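You operate a simulated robot arm through the tools that you are given. There is no shell and no other tool.

Carry out the task below with a simulated robot arm. There is one attempt and no reset: what you move stays moved.

## Task
Set the controls near the top of the steel table. At the end: the disc lever is set to free; the disc is turned to 3; the right bolt is turned to loose; the left bolt is turned to loose; whatever was shut is shut again. Leave all else as you found it, and nothing knocked over. The disc lever goes anticlockwise seen from above, to its stop.

Only the result counts: the job must be done as asked and must still hold three seconds after the hand-in. Knocking over, shifting, dropping, spilling or breaking anything else fails it.

## Robot
A 6-joint arm with a two-finger parallel gripper, fixed in place. Base frame: the origin is on the floor under the middle of its stand, x ahead of it, y to its left, z up; the work surface is at about z = 820. Readings come in mm, rad, newtons and seconds.
With the tool pointing down near the work surface it reaches from about 280 to 640 mm from the base axis. Its first joint turns from -2.007 to 2.007 rad. Payload 3.43 kg.
The TCP is the grasp point between the finger pads, 34 mm short of the fingertips. In the tool frame z runs along the fingers and y along their closing line. The gripper opens to 128 mm. The fingers are 24 mm wide and 12 mm thick; the gripper's body (48 by 130 mm) begins 96 mm behind the TCP.
Orientation is told as [roll, pitch, yaw] about the base's x, y, z axes, in that order, counted from this pose: with the fingers straight down and closing along the base's y, the tool's x points along the base's -x, its y along +y and its z along -z.

## Interface
- The arm moves only by the tool servo_tool. Its argument "plan" is a list of rows, each an object of numbers (a shift or turn left out is 0, a gripper value left out holds the last): "tx", "ty", "tz": the shift along the base's x, y, z in cm; "wx", "wy", "wz": the turn, a rotation vector about the base's x, y, z in rad; "grip": the gripper command, from -1 (shut) to 1 (fully open), values between in proportion. In form: [{"tx": .., "ty": .., "tz": .., "wx": .., "wy": .., "wz": .., "grip": ..}, ...]. A call has 1 to 20 rows; each row shifts and turns the commanded pose from where the row before left it. Rows are played at 5 a second. More than 50 mm and 0.15 rad between two rows, or a gripper value outside its range, and nothing of the call is played. A pose out of reach is approached as far as the arm can. The call stops where the force on the tool passes 40 N (or 10 N more than at its start, if that is more) or the arm is blocked; 0.2 s more then pass. Each finger travels about 153 mm/s and halts on what it meets, pressing with about 36 N; the grip force reading is that of the motor and also rises with nothing between the fingers. The clock runs only during rows and for 0.2 s after the last one: add rows that do not move to give the fingers time. The reply holds the time, the measured pose of the TCP, the force on the tool along the base axes, the opening and the grip force, in the units named above and with some noise, with the torque about the TCP (base axes, N m) and any sound that the robot's microphone picked up.
- Cameras (640 x 400 px; columns grow to the right, rows downward): "scene" is fixed at [63.8, 655.6, 1611.9]; the picture's right is [-0.73, -0.69, 0.00], its down [-0.33, 0.35, -0.88] and it looks along [0.60, -0.64, -0.48] (base axes); focal length 372 px, centre (320, 200). "wrist" rides on the gripper at [76, -11, -160] in the tool frame; the picture's right is [0.15, 0.99, 0.00], its down [-0.88, 0.13, -0.46] and it looks along [-0.45, 0.07, 0.89] (tool axes); focal length 234 px, centre (320, 200). There is no depth. A picture from a camera that has moved, and an enlarged one, comes with that camera's place and axes in the base frame and with its lens. The place of the scene camera against the robot may be out by one fixed shift of up to 18 mm in any direction.
- capture(camera): a new picture of that camera. No time passes.
- move_column(by): slides the trunk up (or, below 0, down) by that many mm; the arm rides with it, the base frame stays. It gives what a move gives, with no picture.
- close_up(camera, box): a new picture of the part [left, top, right, bottom] of that camera's present view, enlarged. No time passes.
- sign_off(): hands the job in; it is judged then, once.

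Places have to be worked out from the pictures, the camera data and where the tool is seen. Open the gripper and draw the arm clear of the work before you hand the job in, unless the task says otherwise.

The tools are called after "Request:" as a command line: name --argument value ..., lists and objects as JSON in quotes. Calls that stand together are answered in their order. servo_tool: Moves the arm, as the interface text tells. Its arguments: {"type":"object","properties":{"plan":{"type":"array","items":{"type":"object","properties":{"tx":{"type":"number"},"ty":{"type":"number"},"tz":{"type":"number"},"wx":{"type":"number"},"wy":{"type":"number"},"wz":{"type":"number"},"grip":{"type":"number"}}}}},"required":["plan"]} The other tools are called the same way: move_column (by) moves the trunk up or down; capture (camera) takes a picture; close_up (camera, box) takes an enlarged picture of a part of a camera's view; sign_off () hands the job in.

At the start:

```text
time: 0.0
tcp_pos: [393.9, -199.4, 1236.3]
tcp_rot: [-0.001, 0.001, 0.0]
ft_force: [0.5, 0.4, -0.4]
wrist_torque: [0.02, 0.03, 0.02]
finger_gap: 127.8
gripper_force: 0.1
trunk travel left (down, up): [-925.0, 65.0]
```

scene: 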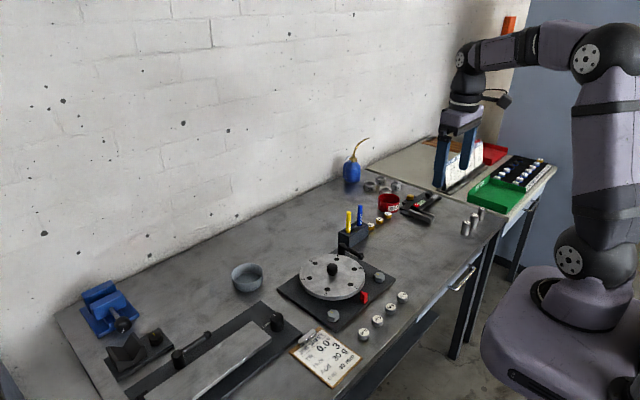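
wrist: 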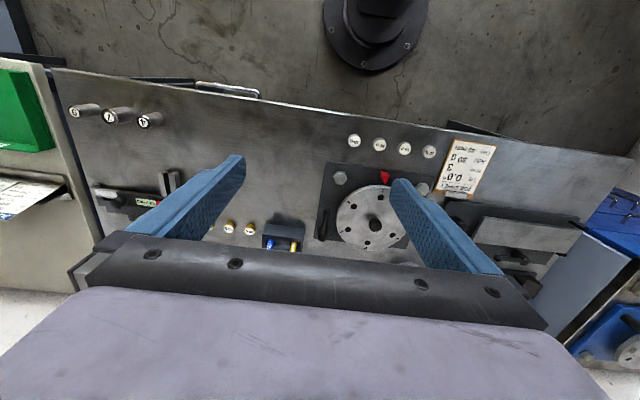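

I start by looking closely at the disc device and its surroundings in both cameras.

Request:
close_up --camera "scene" --box '[260, 190, 420, 340]'

Request:
close_up --camera "wrist" --box '[300, 120, 500, 260]'

Request:
close_up --camera "scene" --box '[280, 310, 380, 390]'

Request:
close_up --camera "scene" --box '[60, 270, 300, 400]'

```text
2.67 times, centred on (340, 265) of scene
camera zoom: at [63.8, 655.6, 1611.9], right [-0.73, -0.69, 0.0], down [-0.33, 0.35, -0.88], along [0.6, -0.64, -0.48], focal length 993 px, centre (267, 27)
```

zoom: 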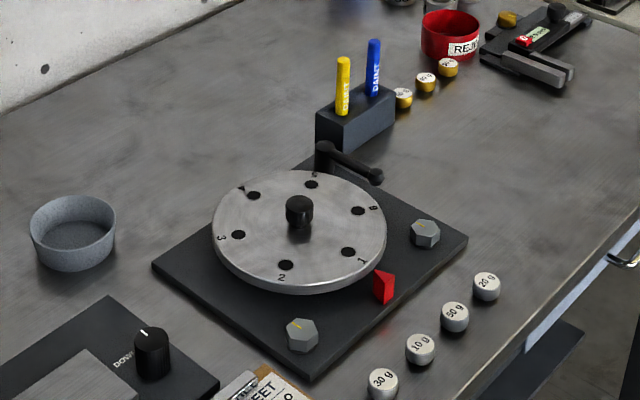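

```text
2.86 times, centred on (400, 190) of wrist
camera zoom: at [319.2, -211.7, 1397.2], right [-0.15, 0.99, 0.0], down [0.88, 0.13, 0.46], along [0.45, 0.07, -0.89], focal length 669 px, centre (91, 229)
```

zoom: 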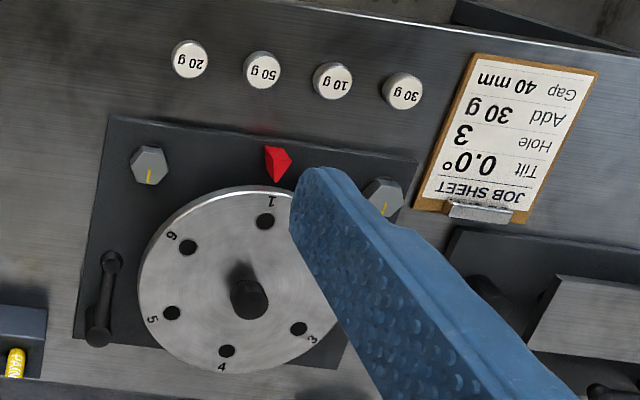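

```text
5.00 times, centred on (330, 350) of scene
camera zoom: at [63.8, 655.6, 1611.9], right [-0.73, -0.69, 0.0], down [-0.33, 0.35, -0.88], along [0.6, -0.64, -0.48], focal length 1862 px, centre (270, -550)
```

zoom: 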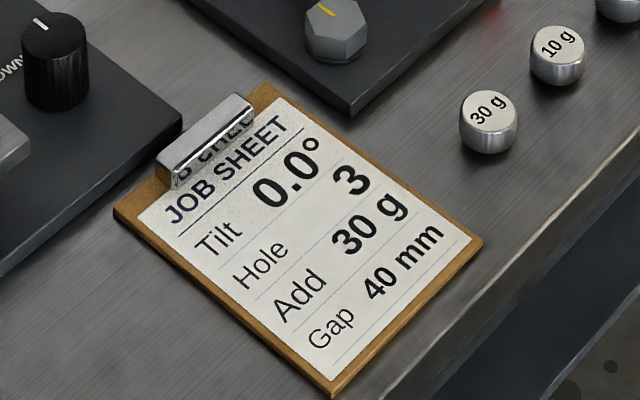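

```text
2.67 times, centred on (180, 335) of scene
camera zoom: at [63.8, 655.6, 1611.9], right [-0.73, -0.69, 0.0], down [-0.33, 0.35, -0.88], along [0.6, -0.64, -0.48], focal length 993 px, centre (693, -160)
```

zoom: 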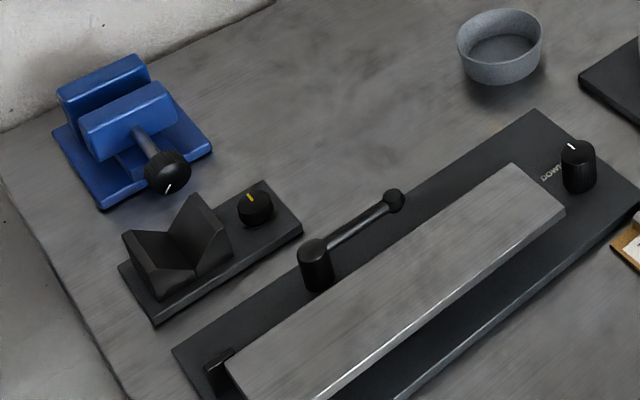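

The disc reads 1 at the red pointer and the lever and two hex bolts sit on the same plate. I move the open gripper sideways above the device for a clearer wrist view, staying high.

Request:
servo_tool --plan '[{"tx": 0.5, "ty": 3.5, "tz": -1, "grip": 1}, {"tx": 0.5, "ty": 3.5, "tz": -2}, {"tx": 0.5, "ty": 3.5, "tz": -2}, {"tx": 0.5, "ty": 3.5, "tz": -2}, {"tz": -1}, {}]'

Request:
capture --camera "wrist"

Request:
close_up --camera "wrist" --box '[220, 100, 420, 260]'

```text
time: 1.4
tcp_pos: [414.8, -58.7, 1156.1]
tcp_rot: [0.001, -0.001, 0.001]
ft_force: [-0.9, 0.0, -0.9]
wrist_torque: [-0.05, 0.04, 0.01]
finger_gap: 128.3
gripper_force: 0.1
trunk travel left (down, up): [-925.0, 65.0]
```

```text
taken
camera wrist: at [338.4, -70.0, 1316.1], right [-0.15, 0.99, 0.0], down [0.88, 0.13, 0.46], along [0.45, 0.07, -0.89], focal length 234 px, centre (320, 200)
```

wrist: 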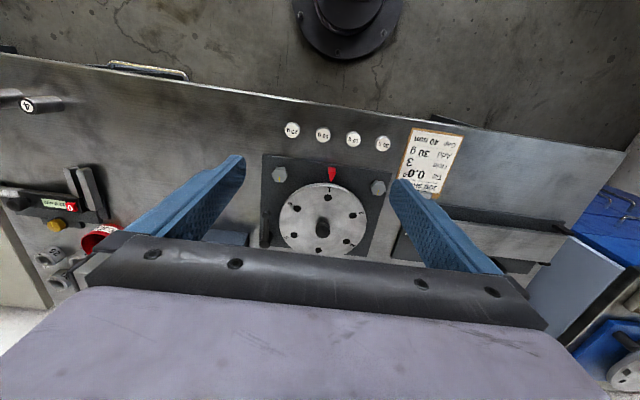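

```text
2.50 times, centred on (320, 180) of wrist
camera zoom: at [338.4, -70.0, 1316.1], right [-0.15, 0.99, 0.0], down [0.88, 0.13, 0.46], along [0.45, 0.07, -0.89], focal length 585 px, centre (320, 250)
```

zoom: 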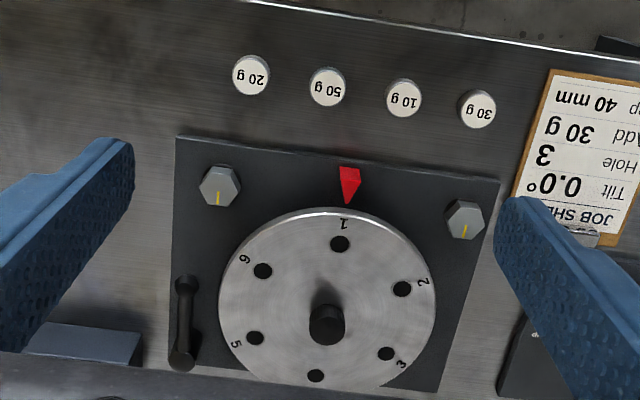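

The disc centre works out near (631, -19) with top about z 866, and the lever hub near (702, -148) with its handle pointing to -x. I zoom on the lever, the pen block beside it, and the bolts to check clearances and labels.

Request:
close_up --camera "scene" --box '[325, 200, 375, 260]'

Request:
close_up --camera "scene" --box '[290, 240, 400, 330]'

Request:
close_up --camera "wrist" --box '[220, 190, 320, 250]'

Request:
close_up --camera "wrist" --box '[260, 140, 400, 220]'

```text
6.67 times, centred on (350, 230) of scene
camera zoom: at [63.8, 655.6, 1611.9], right [-0.73, -0.69, 0.0], down [-0.33, 0.35, -0.88], along [0.6, -0.64, -0.48], focal length 2482 px, centre (120, 0)
```

zoom: 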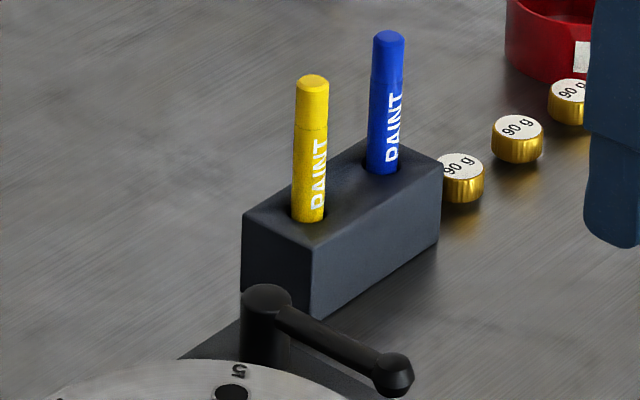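

```text
4.44 times, centred on (345, 285) of scene
camera zoom: at [63.8, 655.6, 1611.9], right [-0.73, -0.69, 0.0], down [-0.33, 0.35, -0.88], along [0.6, -0.64, -0.48], focal length 1655 px, centre (209, -178)
```

zoom: 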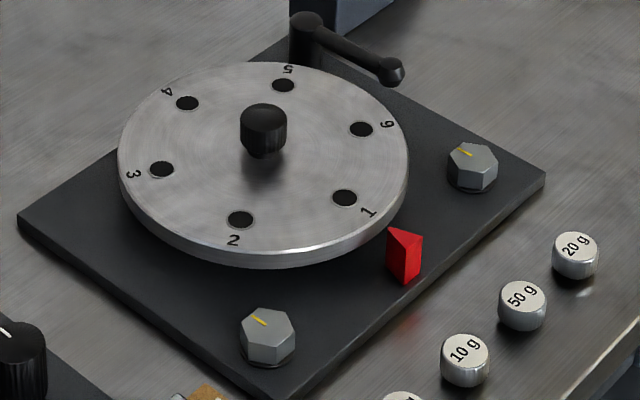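

```text
6.40 times, centred on (270, 220) of wrist
camera zoom: at [338.4, -70.0, 1316.1], right [-0.15, 0.99, 0.0], down [0.88, 0.13, 0.46], along [0.45, 0.07, -0.89], focal length 1499 px, centre (640, 72)
```

zoom: 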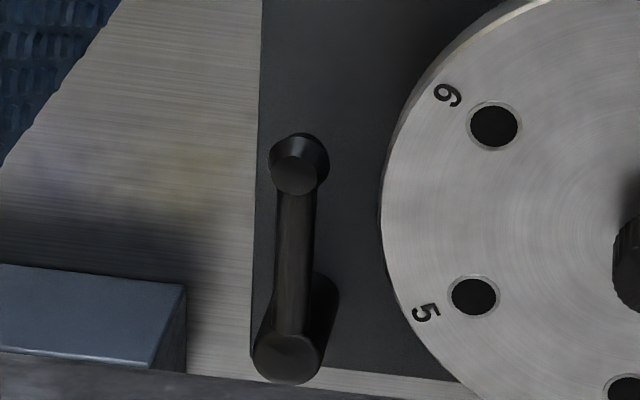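

```text
4.57 times, centred on (330, 180) of wrist
camera zoom: at [338.4, -70.0, 1316.1], right [-0.15, 0.99, 0.0], down [0.88, 0.13, 0.46], along [0.45, 0.07, -0.89], focal length 1070 px, centre (274, 291)
```

zoom: 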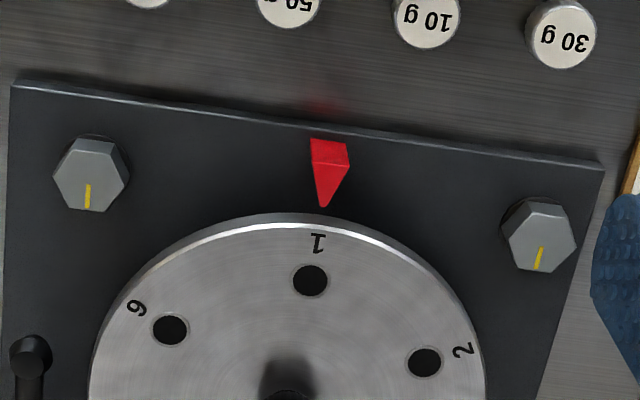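

The pen block's near corner is about (713, -197) with top near z 870, and it stands just beyond the lever's swing, so I will push the lever with a finger from the robot side. First I test the reach with the tool tilted outward, high above the plate, with fingers partly closed.

Request:
servo_tool --plan '[{"tx": 2.5, "ty": -1.7, "tz": -2, "wy": -0.12, "grip": -0.2}, {"tx": 2.5, "ty": -1.7, "tz": -2, "wy": -0.12}, {"tx": 2.5, "ty": -1.7, "tz": -2, "wy": -0.12}, {"tx": 2.5, "ty": -1.7, "tz": -2, "wy": -0.12}, {"tx": 2.5, "ty": -1.7, "tz": -2, "wy": -0.12}, {"tx": 2.5, "ty": -1.6, "tz": -2, "wy": -0.1}, {}]'

Request:
capture --camera "wrist"

Request:
capture --camera "scene"

```text
time: 3.0
tcp_pos: [565.4, -162.4, 1036.3]
tcp_rot: [0.001, -0.698, -0.003]
ft_force: [0.1, -0.1, 0.4]
wrist_torque: [0.01, 0.02, 0.02]
finger_gap: 51.0
gripper_force: 0.1
trunk travel left (down, up): [-925.0, 65.0]
```

```text
taken
camera wrist: at [404.3, -173.5, 1110.6], right [-0.11, 0.99, -0.09], down [0.38, 0.13, 0.92], along [0.92, 0.07, -0.39], focal length 234 px, centre (320, 200)
```

wrist: 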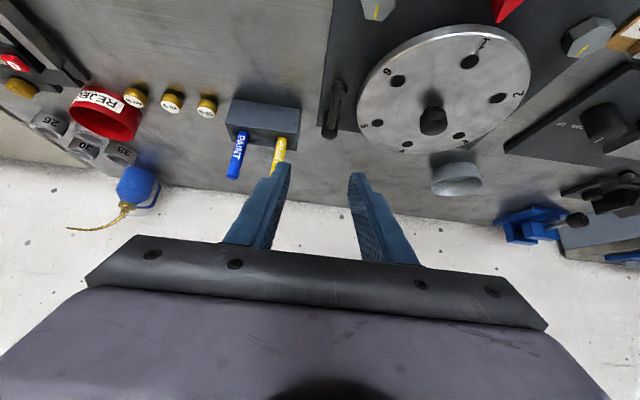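

```text
taken
```

scene: 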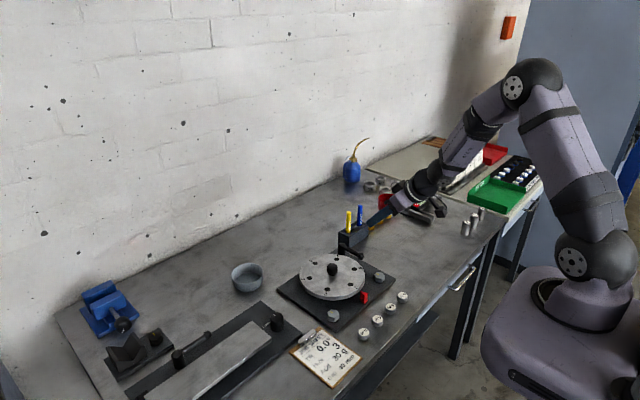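

The arm reaches easily with the tilt and this view shows lever, block and disc well. I zoom in on the lever to refine its position.

Request:
close_up --camera "wrist" --box '[220, 60, 380, 160]'

Request:
close_up --camera "wrist" --box '[340, 0, 560, 160]'

```text
4.00 times, centred on (300, 110) of wrist
camera zoom: at [404.3, -173.5, 1110.6], right [-0.11, 0.99, -0.09], down [0.38, 0.13, 0.92], along [0.92, 0.07, -0.39], focal length 937 px, centre (400, 560)
```

zoom: 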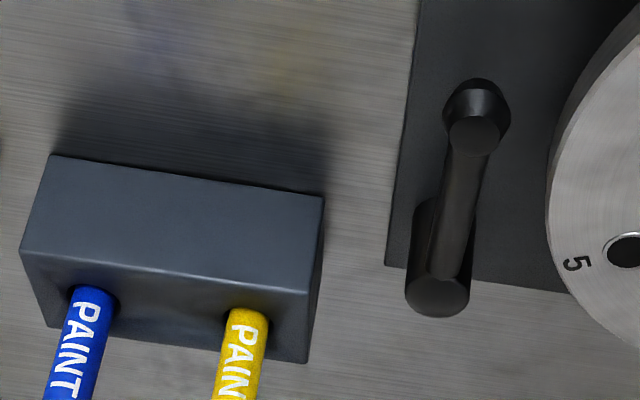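

```text
2.50 times, centred on (450, 80) of wrist
camera zoom: at [404.3, -173.5, 1110.6], right [-0.11, 0.99, -0.09], down [0.38, 0.13, 0.92], along [0.92, 0.07, -0.39], focal length 585 px, centre (-5, 500)
```

zoom: 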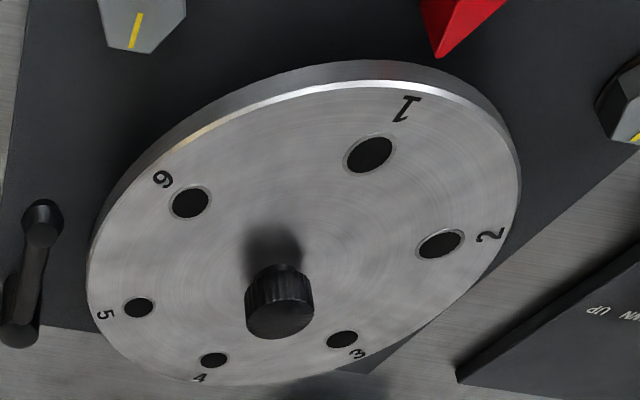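

Lever hub is at about (702, -148, 870), knob end near (619, -148), and the block corner at (712, -199). I move above the handle with the fingers straddling it, then check.

Request:
servo_tool --plan '[{"tx": 1.6, "ty": 0.05, "tz": -1.8}, {"tx": 1.6, "ty": 0.05, "tz": -1.8}, {"tx": 1.6, "ty": 0.05, "tz": -1.8}, {"tx": 1.6, "ty": 0.05, "tz": -1.8}, {"tx": 1.6, "ty": 0.04, "tz": -1.8}, {}]'

Request:
capture --camera "wrist"

Request:
close_up --camera "scene" --box '[310, 190, 430, 270]'

```text
time: 4.4
tcp_pos: [645.7, -157.6, 948.4]
tcp_rot: [-0.001, -0.701, 0.002]
ft_force: [-0.5, 0.2, 0.8]
wrist_torque: [0.01, 0.0, 0.0]
finger_gap: 51.3
gripper_force: 0.1
trunk travel left (down, up): [-925.0, 65.0]
```

```text
taken
camera wrist: at [484.7, -170.3, 1022.4], right [-0.11, 0.99, -0.09], down [0.38, 0.13, 0.92], along [0.92, 0.07, -0.39], focal length 234 px, centre (320, 200)
```

wrist: 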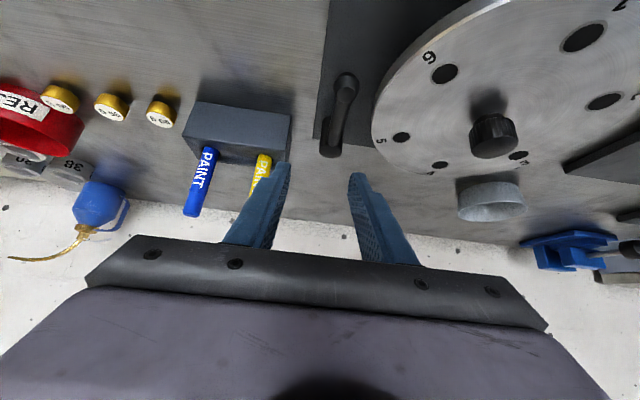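

```text
5.00 times, centred on (370, 230) of scene
camera zoom: at [63.8, 655.6, 1611.9], right [-0.73, -0.69, 0.0], down [-0.33, 0.35, -0.88], along [0.6, -0.64, -0.48], focal length 1862 px, centre (70, 50)
```

zoom: 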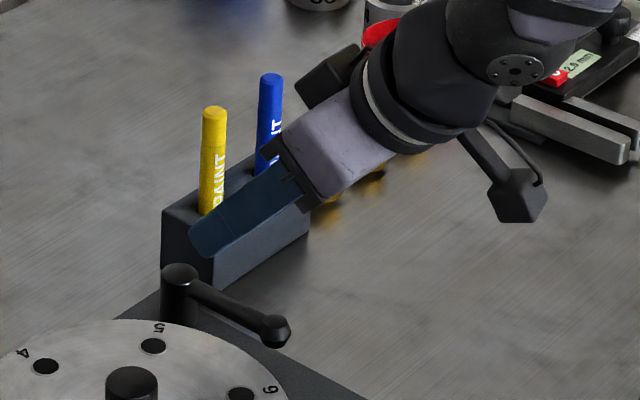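

The geometry agrees with my estimate, so I lower the straddling fingers straight down around the handle.

Request:
servo_tool --plan '[{"ty": -0.2, "tz": -1.3}, {"tz": -1.3}, {"tz": -1.3}, {"tz": -1.2}, {"tz": -1.1}, {}]'

Request:
capture --camera "wrist"

Request:
close_up --camera "scene" --box '[310, 200, 430, 280]'

```text
time: 5.8
tcp_pos: [646.4, -160.4, 885.5]
tcp_rot: [0.001, -0.7, 0.0]
ft_force: [-0.3, -0.3, -0.9]
wrist_torque: [-0.01, 0.01, -0.01]
finger_gap: 51.1
gripper_force: 0.1
trunk travel left (down, up): [-925.0, 65.0]
```

```text
taken
camera wrist: at [484.6, -172.3, 959.6], right [-0.11, 0.99, -0.09], down [0.38, 0.13, 0.92], along [0.92, 0.07, -0.39], focal length 234 px, centre (320, 200)
```

wrist: 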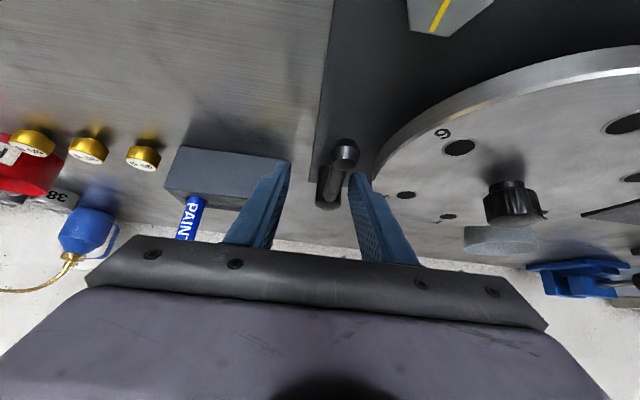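

```text
5.00 times, centred on (370, 240) of scene
camera zoom: at [63.8, 655.6, 1611.9], right [-0.73, -0.69, 0.0], down [-0.33, 0.35, -0.88], along [0.6, -0.64, -0.48], focal length 1862 px, centre (70, 0)
```

zoom: 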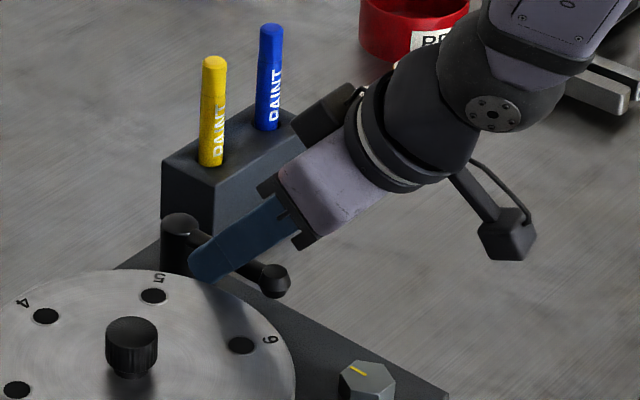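

The finger sits in the gap between disc and handle with no contact force. I now push the handle toward -y in small steps for the first part of its swing.

Request:
servo_tool --plan '[{"ty": -0.35}, {"ty": -0.35}, {"ty": -0.35}, {"ty": -0.35}, {"ty": -0.35}, {"ty": -0.35}, {}]'

Request:
capture --camera "wrist"

Request:
close_up --camera "scene" --box '[310, 200, 430, 280]'

```text
time: 7.4
tcp_pos: [644.8, -183.3, 884.9]
tcp_rot: [-0.003, -0.702, -0.003]
ft_force: [-0.9, -1.1, 2.4]
wrist_torque: [-0.11, 0.01, -0.04]
finger_gap: 51.8
gripper_force: 0.8
trunk travel left (down, up): [-925.0, 65.0]
```

```text
taken
camera wrist: at [484.6, -194.3, 959.7], right [-0.11, 0.99, -0.1], down [0.38, 0.13, 0.92], along [0.92, 0.06, -0.39], focal length 234 px, centre (320, 200)
```

wrist: 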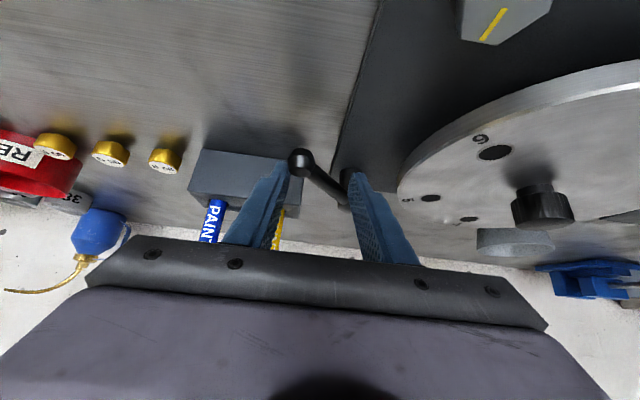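

```text
5.00 times, centred on (370, 240) of scene
camera zoom: at [63.8, 655.6, 1611.9], right [-0.73, -0.69, 0.0], down [-0.33, 0.35, -0.88], along [0.6, -0.64, -0.48], focal length 1862 px, centre (70, 0)
```

zoom: 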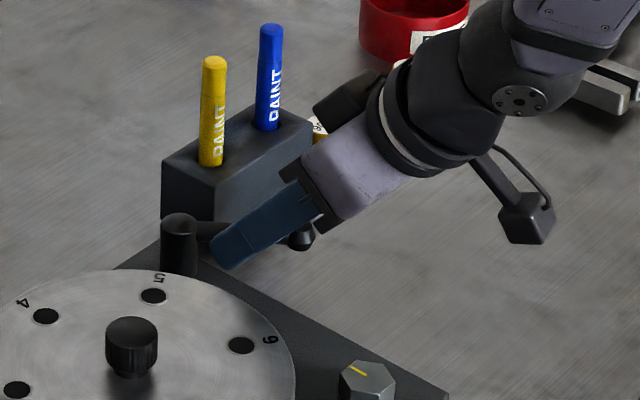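

The lever moved freely to about 37°. Now I back off, lift, close the fingers into one poker, and re-enter on the robot side of the handle.

Request:
servo_tool --plan '[{"ty": 0.9}, {"tz": 3}, {"tz": 4}, {"tz": 1, "tx": -2.2, "ty": 1.8, "grip": -1}, {}, {}, {"tz": -3}, {"tz": -3}, {"tz": -2}, {}]'

Request:
capture --camera "wrist"

Request:
close_up --camera "scene" --box '[310, 200, 430, 280]'

```text
time: 9.6
tcp_pos: [623.7, -154.4, 884.5]
tcp_rot: [0.001, -0.702, 0.0]
ft_force: [0.6, 0.7, -0.9]
wrist_torque: [0.03, 0.01, -0.01]
finger_gap: 0.1
gripper_force: 33.6
trunk travel left (down, up): [-925.0, 65.0]
```

```text
taken
camera wrist: at [462.7, -166.6, 958.6], right [-0.11, 0.99, -0.09], down [0.38, 0.13, 0.92], along [0.92, 0.07, -0.39], focal length 234 px, centre (320, 200)
```

wrist: 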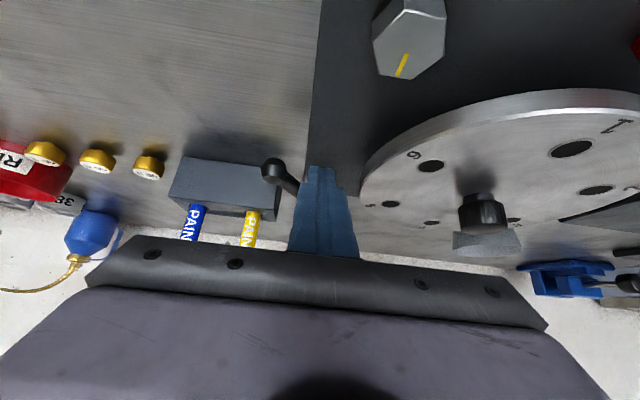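

```text
5.00 times, centred on (370, 240) of scene
camera zoom: at [63.8, 655.6, 1611.9], right [-0.73, -0.69, 0.0], down [-0.33, 0.35, -0.88], along [0.6, -0.64, -0.48], focal length 1862 px, centre (70, 0)
```

zoom: 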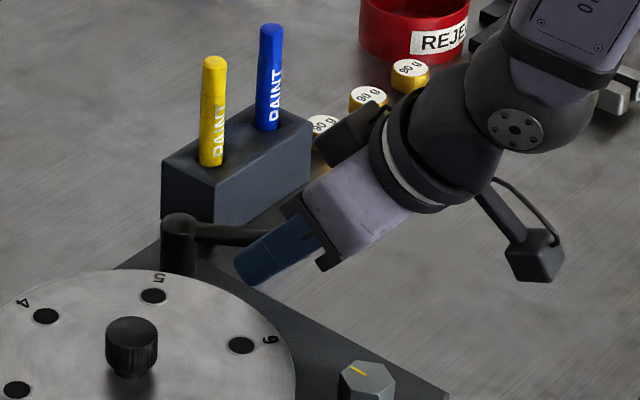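

The closed fingers are now beside the handle on the robot side. I push along the arc to about 60°, then check before going further because the pen block is near.

Request:
servo_tool --plan '[{"tx": 0.24, "ty": -0.4}, {"tx": 0.24, "ty": -0.4}, {"tx": 0.24, "ty": -0.4}, {"tx": 0.24, "ty": -0.38}, {"tx": 0.32, "ty": -0.3}, {"tx": 0.32, "ty": -0.3}, {}]'

Request:
capture --camera "wrist"

Request:
close_up --camera "scene" --box '[310, 200, 430, 280]'

```text
time: 11.2
tcp_pos: [640.5, -177.3, 884.8]
tcp_rot: [0.0, -0.703, 0.0]
ft_force: [0.4, -0.4, 0.4]
wrist_torque: [-0.01, 0.02, 0.0]
finger_gap: 0.0
gripper_force: 32.4
trunk travel left (down, up): [-925.0, 65.0]
```

```text
taken
camera wrist: at [479.1, -188.9, 958.4], right [-0.11, 0.99, -0.09], down [0.38, 0.13, 0.92], along [0.92, 0.07, -0.39], focal length 234 px, centre (320, 200)
```

wrist: 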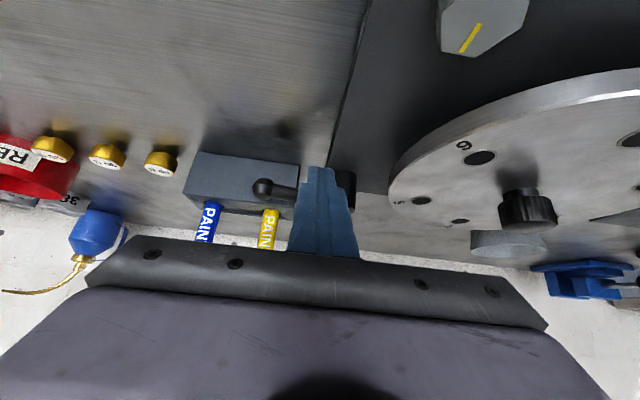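

```text
5.00 times, centred on (370, 240) of scene
camera zoom: at [63.8, 655.6, 1611.9], right [-0.73, -0.69, 0.0], down [-0.33, 0.35, -0.88], along [0.6, -0.64, -0.48], focal length 1862 px, centre (70, 0)
```

zoom: 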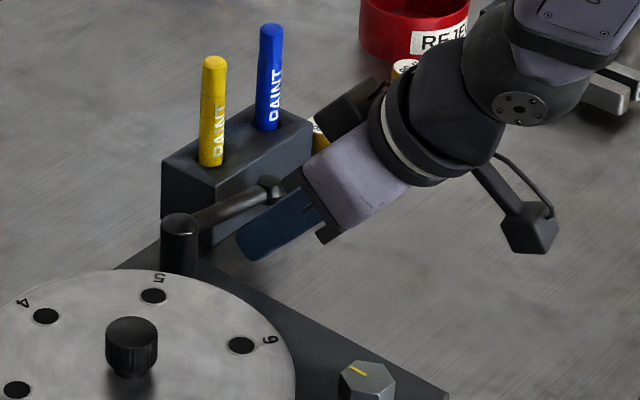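

The lever has swung well round with no force on the tool. I zoom in to judge its angle and clearance to the block.

Request:
close_up --camera "wrist" --box '[180, 130, 380, 255]'

Request:
close_up --camera "scene" --box '[330, 220, 390, 260]'

```text
3.20 times, centred on (280, 192) of wrist
camera zoom: at [479.1, -188.9, 958.4], right [-0.11, 0.99, -0.09], down [0.38, 0.13, 0.92], along [0.92, 0.07, -0.39], focal length 749 px, centre (448, 224)
```

zoom: 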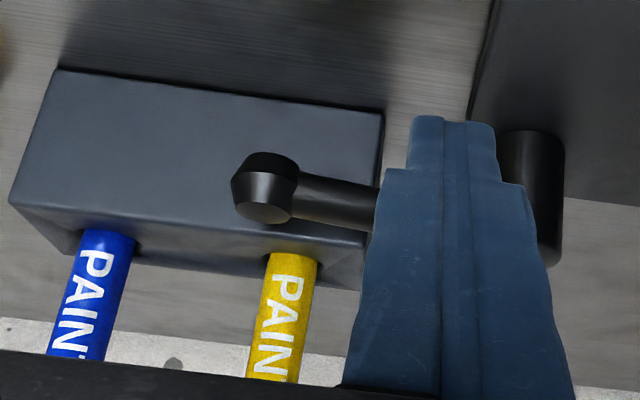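

```text
10.00 times, centred on (360, 240) of scene
camera zoom: at [63.8, 655.6, 1611.9], right [-0.73, -0.69, 0.0], down [-0.33, 0.35, -0.88], along [0.6, -0.64, -0.48], focal length 3724 px, centre (-80, -200)
```

zoom: 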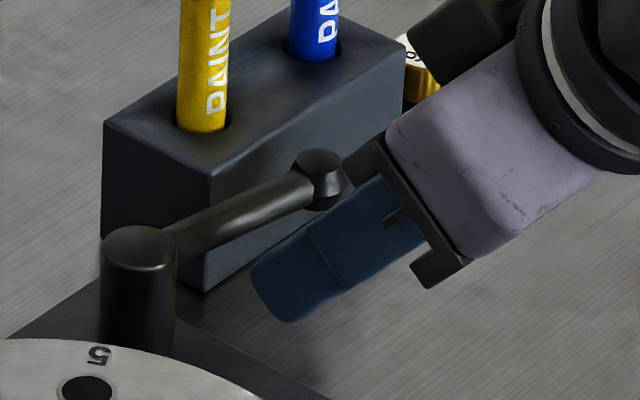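

The lever reads about 84°, ahead of the finger. I continue gently in the push direction to confirm it sits at its stop.

Request:
servo_tool --plan '[{"tx": 0.35, "ty": -0.1}, {"tx": 0.35, "ty": -0.1}, {"tx": 0.35, "ty": -0.1}, {"tx": 0.35, "ty": -0.1}, {"tx": 0.2}, {}]'

Request:
close_up --camera "wrist" --box '[180, 130, 380, 255]'

Request:
close_up --camera "scene" --box '[330, 220, 390, 260]'

```text
time: 12.6
tcp_pos: [655.6, -180.6, 884.5]
tcp_rot: [0.0, -0.699, -0.001]
ft_force: [0.3, -0.6, -0.3]
wrist_torque: [-0.02, -0.01, 0.02]
finger_gap: 0.2
gripper_force: 32.9
trunk travel left (down, up): [-925.0, 65.0]
```

```text
3.20 times, centred on (280, 192) of wrist
camera zoom: at [494.0, -192.7, 959.1], right [-0.11, 0.99, -0.09], down [0.38, 0.13, 0.92], along [0.92, 0.07, -0.39], focal length 749 px, centre (448, 224)
```

zoom: 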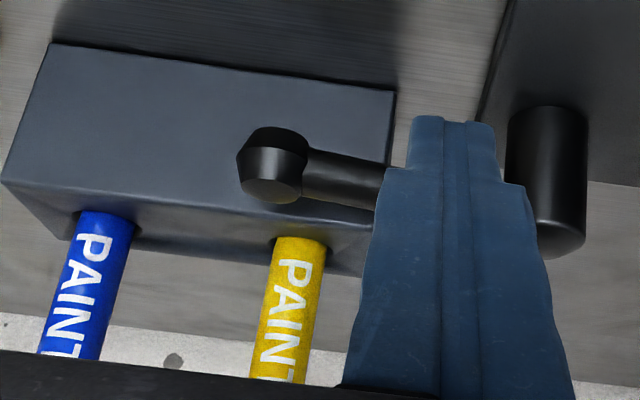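

```text
10.00 times, centred on (360, 240) of scene
camera zoom: at [63.8, 655.6, 1611.9], right [-0.73, -0.69, 0.0], down [-0.33, 0.35, -0.88], along [0.6, -0.64, -0.48], focal length 3724 px, centre (-80, -200)
```

zoom: 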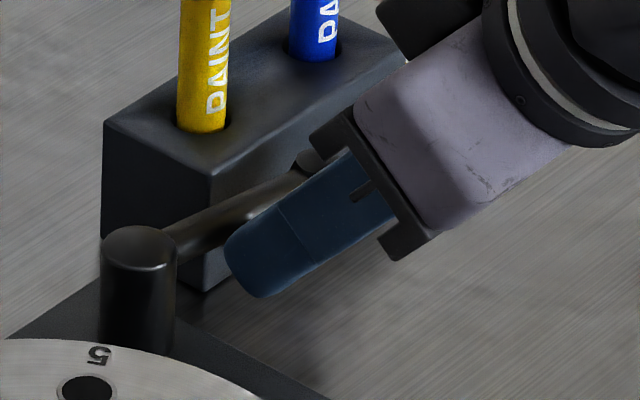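

No contact yet and the lever did not move. I go on in small steps until contact shows.

Request:
servo_tool --plan '[{"tx": 0.2}, {"tx": 0.2}, {"tx": 0.15}, {}]'

Request:
close_up --camera "wrist" --box '[180, 130, 380, 255]'

```text
time: 13.6
tcp_pos: [655.8, -180.7, 884.7]
tcp_rot: [0.001, -0.698, -0.003]
ft_force: [-22.7, 0.6, 2.3]
wrist_torque: [-0.02, 0.36, -0.23]
finger_gap: 0.2
gripper_force: 32.9
trunk travel left (down, up): [-925.0, 65.0]
```

```text
3.20 times, centred on (280, 192) of wrist
camera zoom: at [495.0, -192.3, 959.4], right [-0.11, 0.99, -0.09], down [0.38, 0.13, 0.91], along [0.92, 0.07, -0.39], focal length 749 px, centre (448, 224)
```

zoom: 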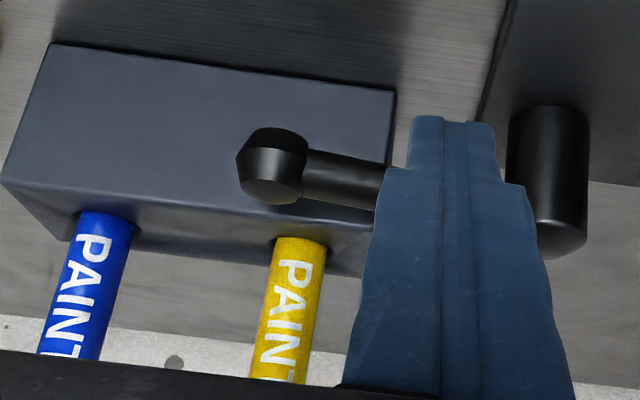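

A firm 23 N stop with no lever motion confirms the lever is at its stop (free). I back away, lift, and bring the tool upright above the disc knob.

Request:
servo_tool --plan '[{"tx": -1.0}, {"tx": -1.5}, {"tz": 4}, {"tz": 4}, {"tz": 4}, {"wy": 0.14, "ty": 3.2}, {"wy": 0.14, "ty": 3.2}, {"wy": 0.14, "ty": 3.2}, {"wy": 0.14, "ty": 3.3}, {"wy": 0.14, "ty": 3.3, "grip": 0.1}, {}, {}]'

Request:
capture --camera "wrist"

Request:
capture --camera "scene"

```text
time: 16.2
tcp_pos: [634.9, -16.3, 1006.3]
tcp_rot: [0.001, 0.001, -0.001]
ft_force: [0.2, 0.9, 0.5]
wrist_torque: [0.0, -0.01, -0.02]
finger_gap: 70.6
gripper_force: 0.1
trunk travel left (down, up): [-925.0, 65.0]
```

```text
taken
camera wrist: at [559.2, -28.0, 1166.8], right [-0.15, 0.99, 0.0], down [0.88, 0.13, 0.46], along [0.45, 0.07, -0.89], focal length 234 px, centre (320, 200)
```

wrist: 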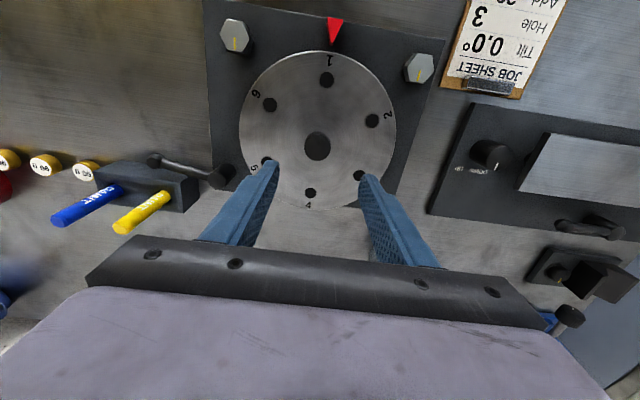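

```text
taken
```

scene: 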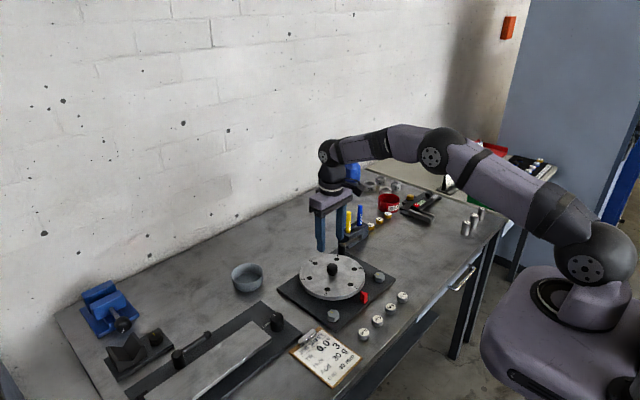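

Lever now stands out to the side, and the disc knob lies between the fingers. I zoom to pin down the knob centre.

Request:
close_up --camera "wrist" --box '[220, 0, 440, 220]'

Request:
close_up --camera "scene" --box '[280, 220, 400, 320]'

```text
1.82 times, centred on (330, 110) of wrist
camera zoom: at [559.2, -28.0, 1166.8], right [-0.15, 0.99, 0.0], down [0.88, 0.13, 0.46], along [0.45, 0.07, -0.89], focal length 426 px, centre (302, 364)
```

zoom: 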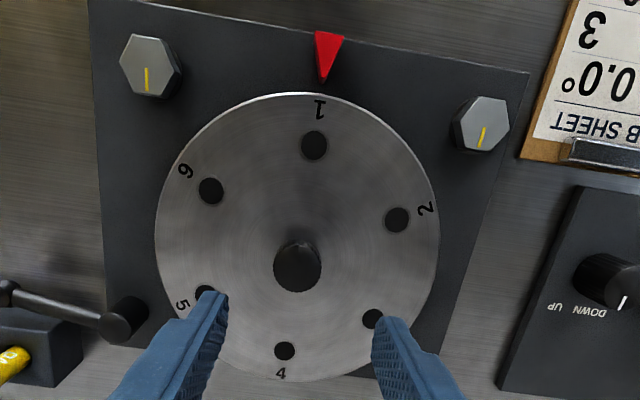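

```text
4.00 times, centred on (340, 270) of scene
camera zoom: at [63.8, 655.6, 1611.9], right [-0.73, -0.69, 0.0], down [-0.33, 0.35, -0.88], along [0.6, -0.64, -0.48], focal length 1490 px, centre (240, -80)
```

zoom: 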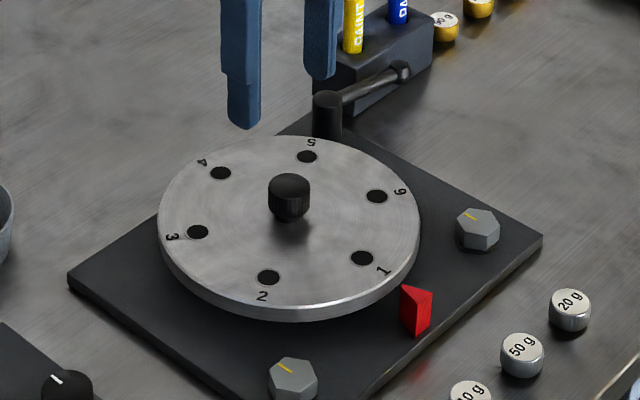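

Knob centre is about (631, -19.5), diameter about 32 mm, top near z 887. I turn the gripper back by 60° so it can twist 120° anticlockwise, centre it and descend part way.

Request:
servo_tool --plan '[{"tx": -0.39, "ty": -0.32, "wz": -0.15}, {"wz": -0.15}, {"wz": -0.15}, {"wz": -0.15}, {"wz": -0.15}, {"wz": -0.15}, {"wz": -0.15}, {"tz": -3}, {"tz": -3}, {"tz": -2}, {}]'

Request:
capture --camera "wrist"

Request:
close_up --camera "scene" --box '[280, 200, 400, 320]'

```text
time: 18.6
tcp_pos: [631.2, -19.6, 922.2]
tcp_rot: [-0.001, -0.001, -1.05]
ft_force: [1.2, 0.0, 0.2]
wrist_torque: [0.01, -0.01, 0.0]
finger_gap: 70.1
gripper_force: 0.1
trunk travel left (down, up): [-925.0, 65.0]
```

```text
taken
camera wrist: at [583.6, 39.5, 1083.9], right [0.79, 0.62, 0.0], down [0.55, -0.7, 0.46], along [0.28, -0.36, -0.89], focal length 234 px, centre (320, 200)
```

wrist: 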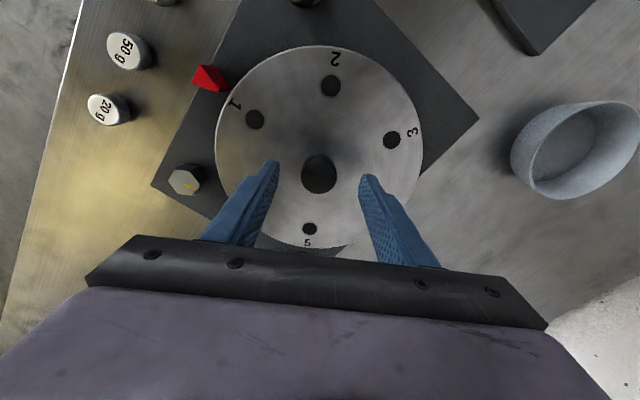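

```text
3.33 times, centred on (340, 260) of scene
camera zoom: at [63.8, 655.6, 1611.9], right [-0.73, -0.69, 0.0], down [-0.33, 0.35, -0.88], along [0.6, -0.64, -0.48], focal length 1241 px, centre (253, 0)
```

zoom: 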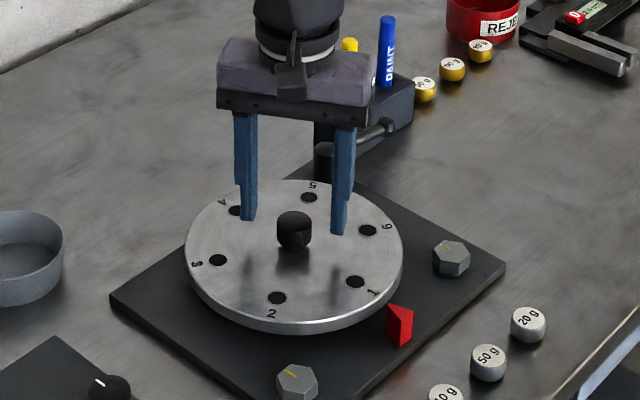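

The knob is centred between the fingers. I descend in small steps to just above the disc face and watch the force.

Request:
servo_tool --plan '[{"tz": -0.6}, {"tz": -0.5}, {"tz": -0.4}, {"tz": -0.2}, {}]'

Request:
close_up --camera "scene" --box '[305, 230, 375, 290]'

```text
time: 19.8
tcp_pos: [632.7, -20.4, 907.6]
tcp_rot: [-0.001, -0.001, -1.049]
ft_force: [0.5, 0.2, -0.1]
wrist_torque: [-0.01, -0.03, 0.0]
finger_gap: 70.4
gripper_force: 0.0
trunk travel left (down, up): [-925.0, 65.0]
```

```text
6.67 times, centred on (340, 260) of scene
camera zoom: at [63.8, 655.6, 1611.9], right [-0.73, -0.69, 0.0], down [-0.33, 0.35, -0.88], along [0.6, -0.64, -0.48], focal length 2482 px, centre (187, -200)
```

zoom: 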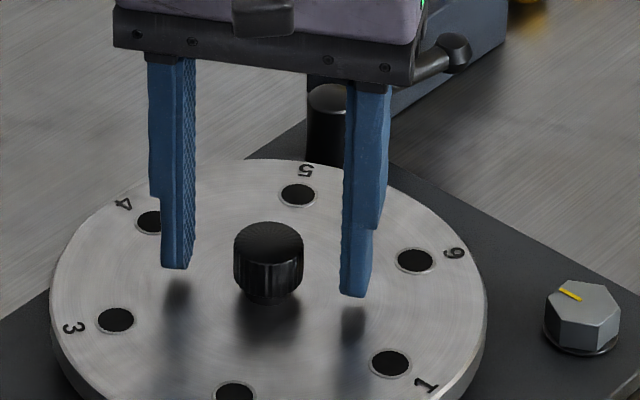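

Tips are still a few millimetres above the disc and no force. I lower 3 mm more and close on the knob.

Request:
servo_tool --plan '[{"tz": -0.3}, {"grip": -1}, {}, {}, {}]'

Request:
close_up --camera "scene" --box '[305, 230, 375, 290]'

```text
time: 21.0
tcp_pos: [630.5, -22.3, 904.8]
tcp_rot: [-0.002, 0.001, -1.05]
ft_force: [-6.4, -3.2, -1.5]
wrist_torque: [-0.1, 0.11, 0.01]
finger_gap: 31.1
gripper_force: 45.5
trunk travel left (down, up): [-925.0, 65.0]
```

```text
6.67 times, centred on (340, 260) of scene
camera zoom: at [63.8, 655.6, 1611.9], right [-0.73, -0.69, 0.0], down [-0.33, 0.35, -0.88], along [0.6, -0.64, -0.48], focal length 2482 px, centre (187, -200)
```

zoom: 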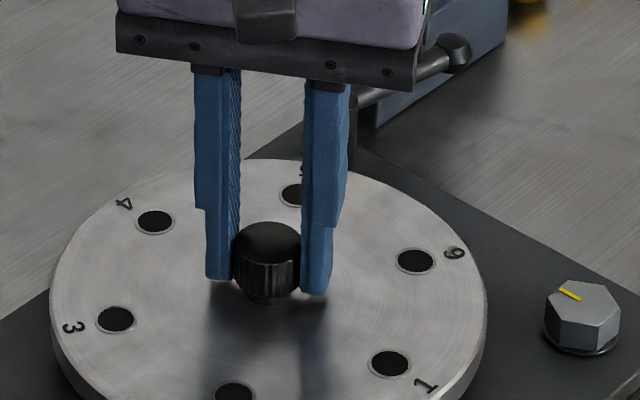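

The knob is held (gap 31 mm) with a small side load, so I nudge the centre to relieve it and start turning anticlockwise by a small amount to see whether the disc follows.

Request:
servo_tool --plan '[{"tx": -0.12, "ty": -0.07}, {"wz": 0.08}, {"wz": 0.08}, {"wz": 0.08}, {"wz": 0.08}, {}]'

Request:
close_up --camera "scene" --box '[280, 230, 400, 320]'

Request:
capture --camera "wrist"

```text
time: 22.4
tcp_pos: [631.9, -21.4, 904.3]
tcp_rot: [-0.001, -0.001, -0.728]
ft_force: [1.9, 5.3, -1.5]
wrist_torque: [0.79, 0.63, 0.0]
finger_gap: 31.4
gripper_force: 45.1
trunk travel left (down, up): [-925.0, 65.0]
```

```text
4.44 times, centred on (340, 275) of scene
camera zoom: at [63.8, 655.6, 1611.9], right [-0.73, -0.69, 0.0], down [-0.33, 0.35, -0.88], along [0.6, -0.64, -0.48], focal length 1655 px, centre (231, -133)
```

zoom: 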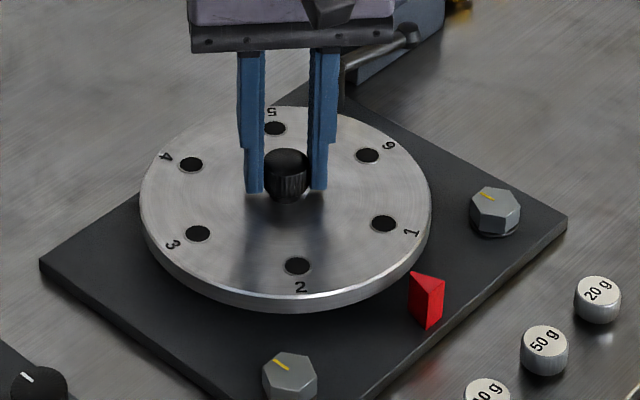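

```text
taken
camera wrist: at [567.0, 20.1, 1065.2], right [0.55, 0.84, 0.0], down [0.74, -0.49, 0.46], along [0.38, -0.25, -0.89], focal length 234 px, centre (320, 200)
```

wrist: 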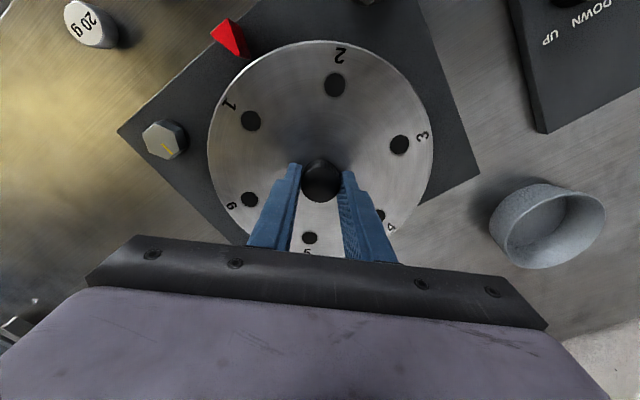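

The disc follows the knob; 2 is moving toward the pointer. I continue the turn.

Request:
servo_tool --plan '[{"wz": 0.12}, {"wz": 0.12}, {"wz": 0.12}, {"wz": 0.12}, {"wz": 0.12}, {"wz": 0.12}, {"wz": 0.12}, {}]'

Request:
close_up --camera "scene" --box '[280, 230, 400, 320]'

```text
time: 24.2
tcp_pos: [632.1, -19.6, 904.6]
tcp_rot: [0.001, -0.004, 0.112]
ft_force: [8.2, 15.1, 3.3]
wrist_torque: [0.4, -0.62, -0.06]
finger_gap: 31.6
gripper_force: 44.9
trunk travel left (down, up): [-925.0, 65.0]
```

```text
4.44 times, centred on (340, 275) of scene
camera zoom: at [63.8, 655.6, 1611.9], right [-0.73, -0.69, 0.0], down [-0.33, 0.35, -0.88], along [0.6, -0.64, -0.48], focal length 1655 px, centre (231, -133)
```

zoom: 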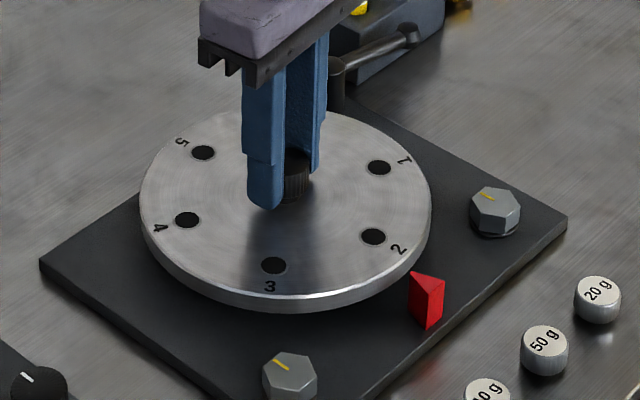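

Side load of 15 N points toward +y, so I shift the centre to relieve it while continuing the turn toward 3.

Request:
servo_tool --plan '[{"tx": 0.12, "ty": 0.25}, {"wz": 0.12}, {"wz": 0.12}, {"wz": 0.12}, {"wz": 0.12}, {"wz": 0.12}, {"wz": 0.12}, {}]'

Request:
close_up --camera "scene" --box '[280, 230, 400, 320]'

Request:
capture --camera "wrist"

```text
time: 26.0
tcp_pos: [631.4, -18.6, 904.7]
tcp_rot: [0.0, -0.001, 0.833]
ft_force: [4.0, 8.4, 4.6]
wrist_torque: [0.63, -0.42, 0.02]
finger_gap: 31.2
gripper_force: 45.0
trunk travel left (down, up): [-925.0, 65.0]
```

```text
4.44 times, centred on (340, 275) of scene
camera zoom: at [63.8, 655.6, 1611.9], right [-0.73, -0.69, 0.0], down [-0.33, 0.35, -0.88], along [0.6, -0.64, -0.48], focal length 1655 px, centre (231, -133)
```

zoom: 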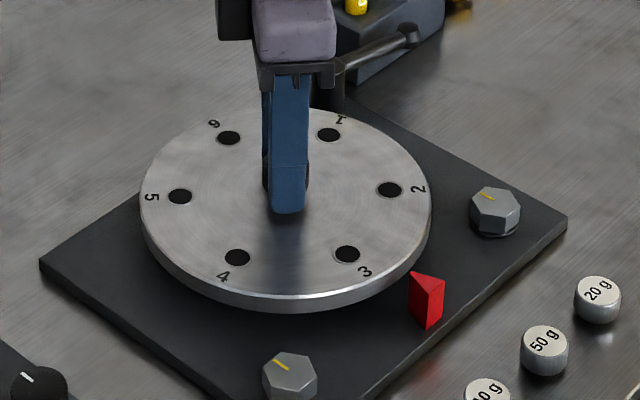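

```text
taken
camera wrist: at [588.5, -83.1, 1065.3], right [-0.83, 0.56, 0.0], down [0.5, 0.74, 0.46], along [0.25, 0.38, -0.89], focal length 234 px, centre (320, 200)
```

wrist: 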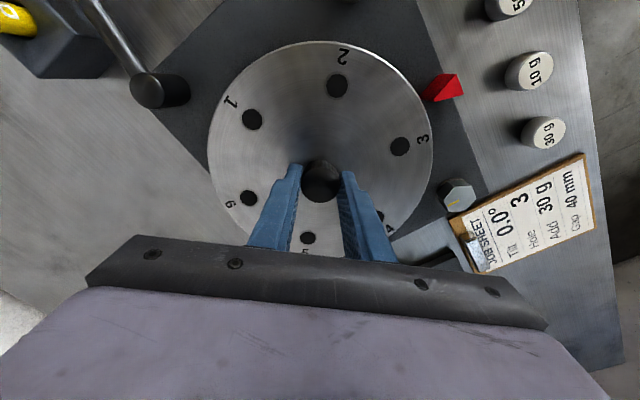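

The disc has turned with no slip; 3 needs about 12° more. I finish the turn and compare against the original hole-1 location.

Request:
servo_tool --plan '[{"tx": 0.05, "ty": 0.12}, {"wz": 0.08}, {"wz": 0.08}, {"wz": 0.051}, {}, {}]'

Request:
close_up --camera "scene" --box '[290, 240, 400, 330]'

Request:
close_up --camera "wrist" --box '[200, 30, 480, 220]'

```text
time: 27.4
tcp_pos: [632.4, -18.5, 904.5]
tcp_rot: [0.001, 0.002, 1.043]
ft_force: [-4.1, 2.8, 6.6]
wrist_torque: [-0.18, 0.24, 0.04]
finger_gap: 31.1
gripper_force: 44.9
trunk travel left (down, up): [-925.0, 65.0]
```

```text
4.44 times, centred on (345, 285) of scene
camera zoom: at [63.8, 655.6, 1611.9], right [-0.73, -0.69, 0.0], down [-0.33, 0.35, -0.88], along [0.6, -0.64, -0.48], focal length 1655 px, centre (209, -178)
```

zoom: 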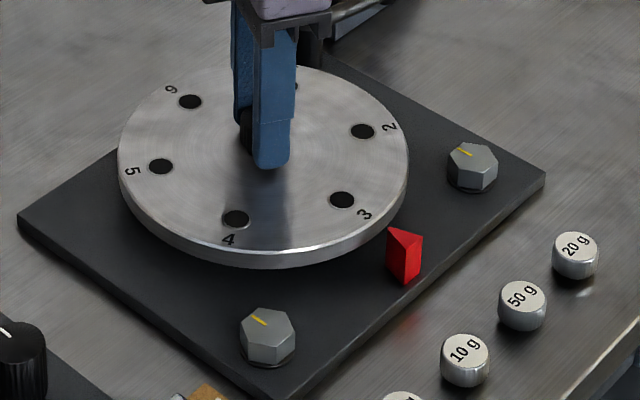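

```text
2.11 times, centred on (340, 125) of wrist
camera zoom: at [602.5, -90.3, 1065.3], right [-0.93, 0.37, 0.0], down [0.33, 0.83, 0.45], along [0.17, 0.42, -0.89], focal length 493 px, centre (278, 358)
```

zoom: 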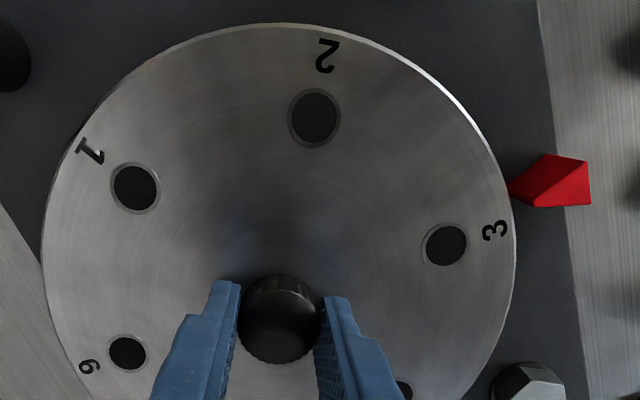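

3 is at the pointer but about 2° short of where hole 1 originally sat. I add 0.03 rad and compare again.

Request:
servo_tool --plan '[{"wz": 0.032}, {}, {}]'

Request:
close_up --camera "scene" --box '[290, 240, 400, 330]'

```text
time: 28.2
tcp_pos: [630.5, -19.0, 903.7]
tcp_rot: [0.0, 0.0, 1.076]
ft_force: [-4.7, 2.1, 5.1]
wrist_torque: [-0.95, 0.57, 0.02]
finger_gap: 31.1
gripper_force: 44.8
trunk travel left (down, up): [-925.0, 65.0]
```

```text
4.44 times, centred on (345, 285) of scene
camera zoom: at [63.8, 655.6, 1611.9], right [-0.73, -0.69, 0.0], down [-0.33, 0.35, -0.88], along [0.6, -0.64, -0.48], focal length 1655 px, centre (209, -178)
```

zoom: 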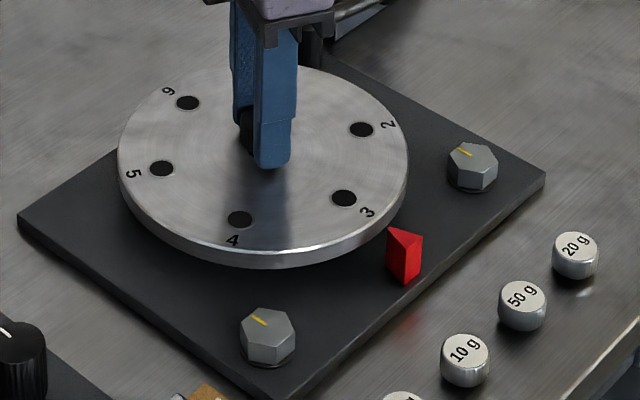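

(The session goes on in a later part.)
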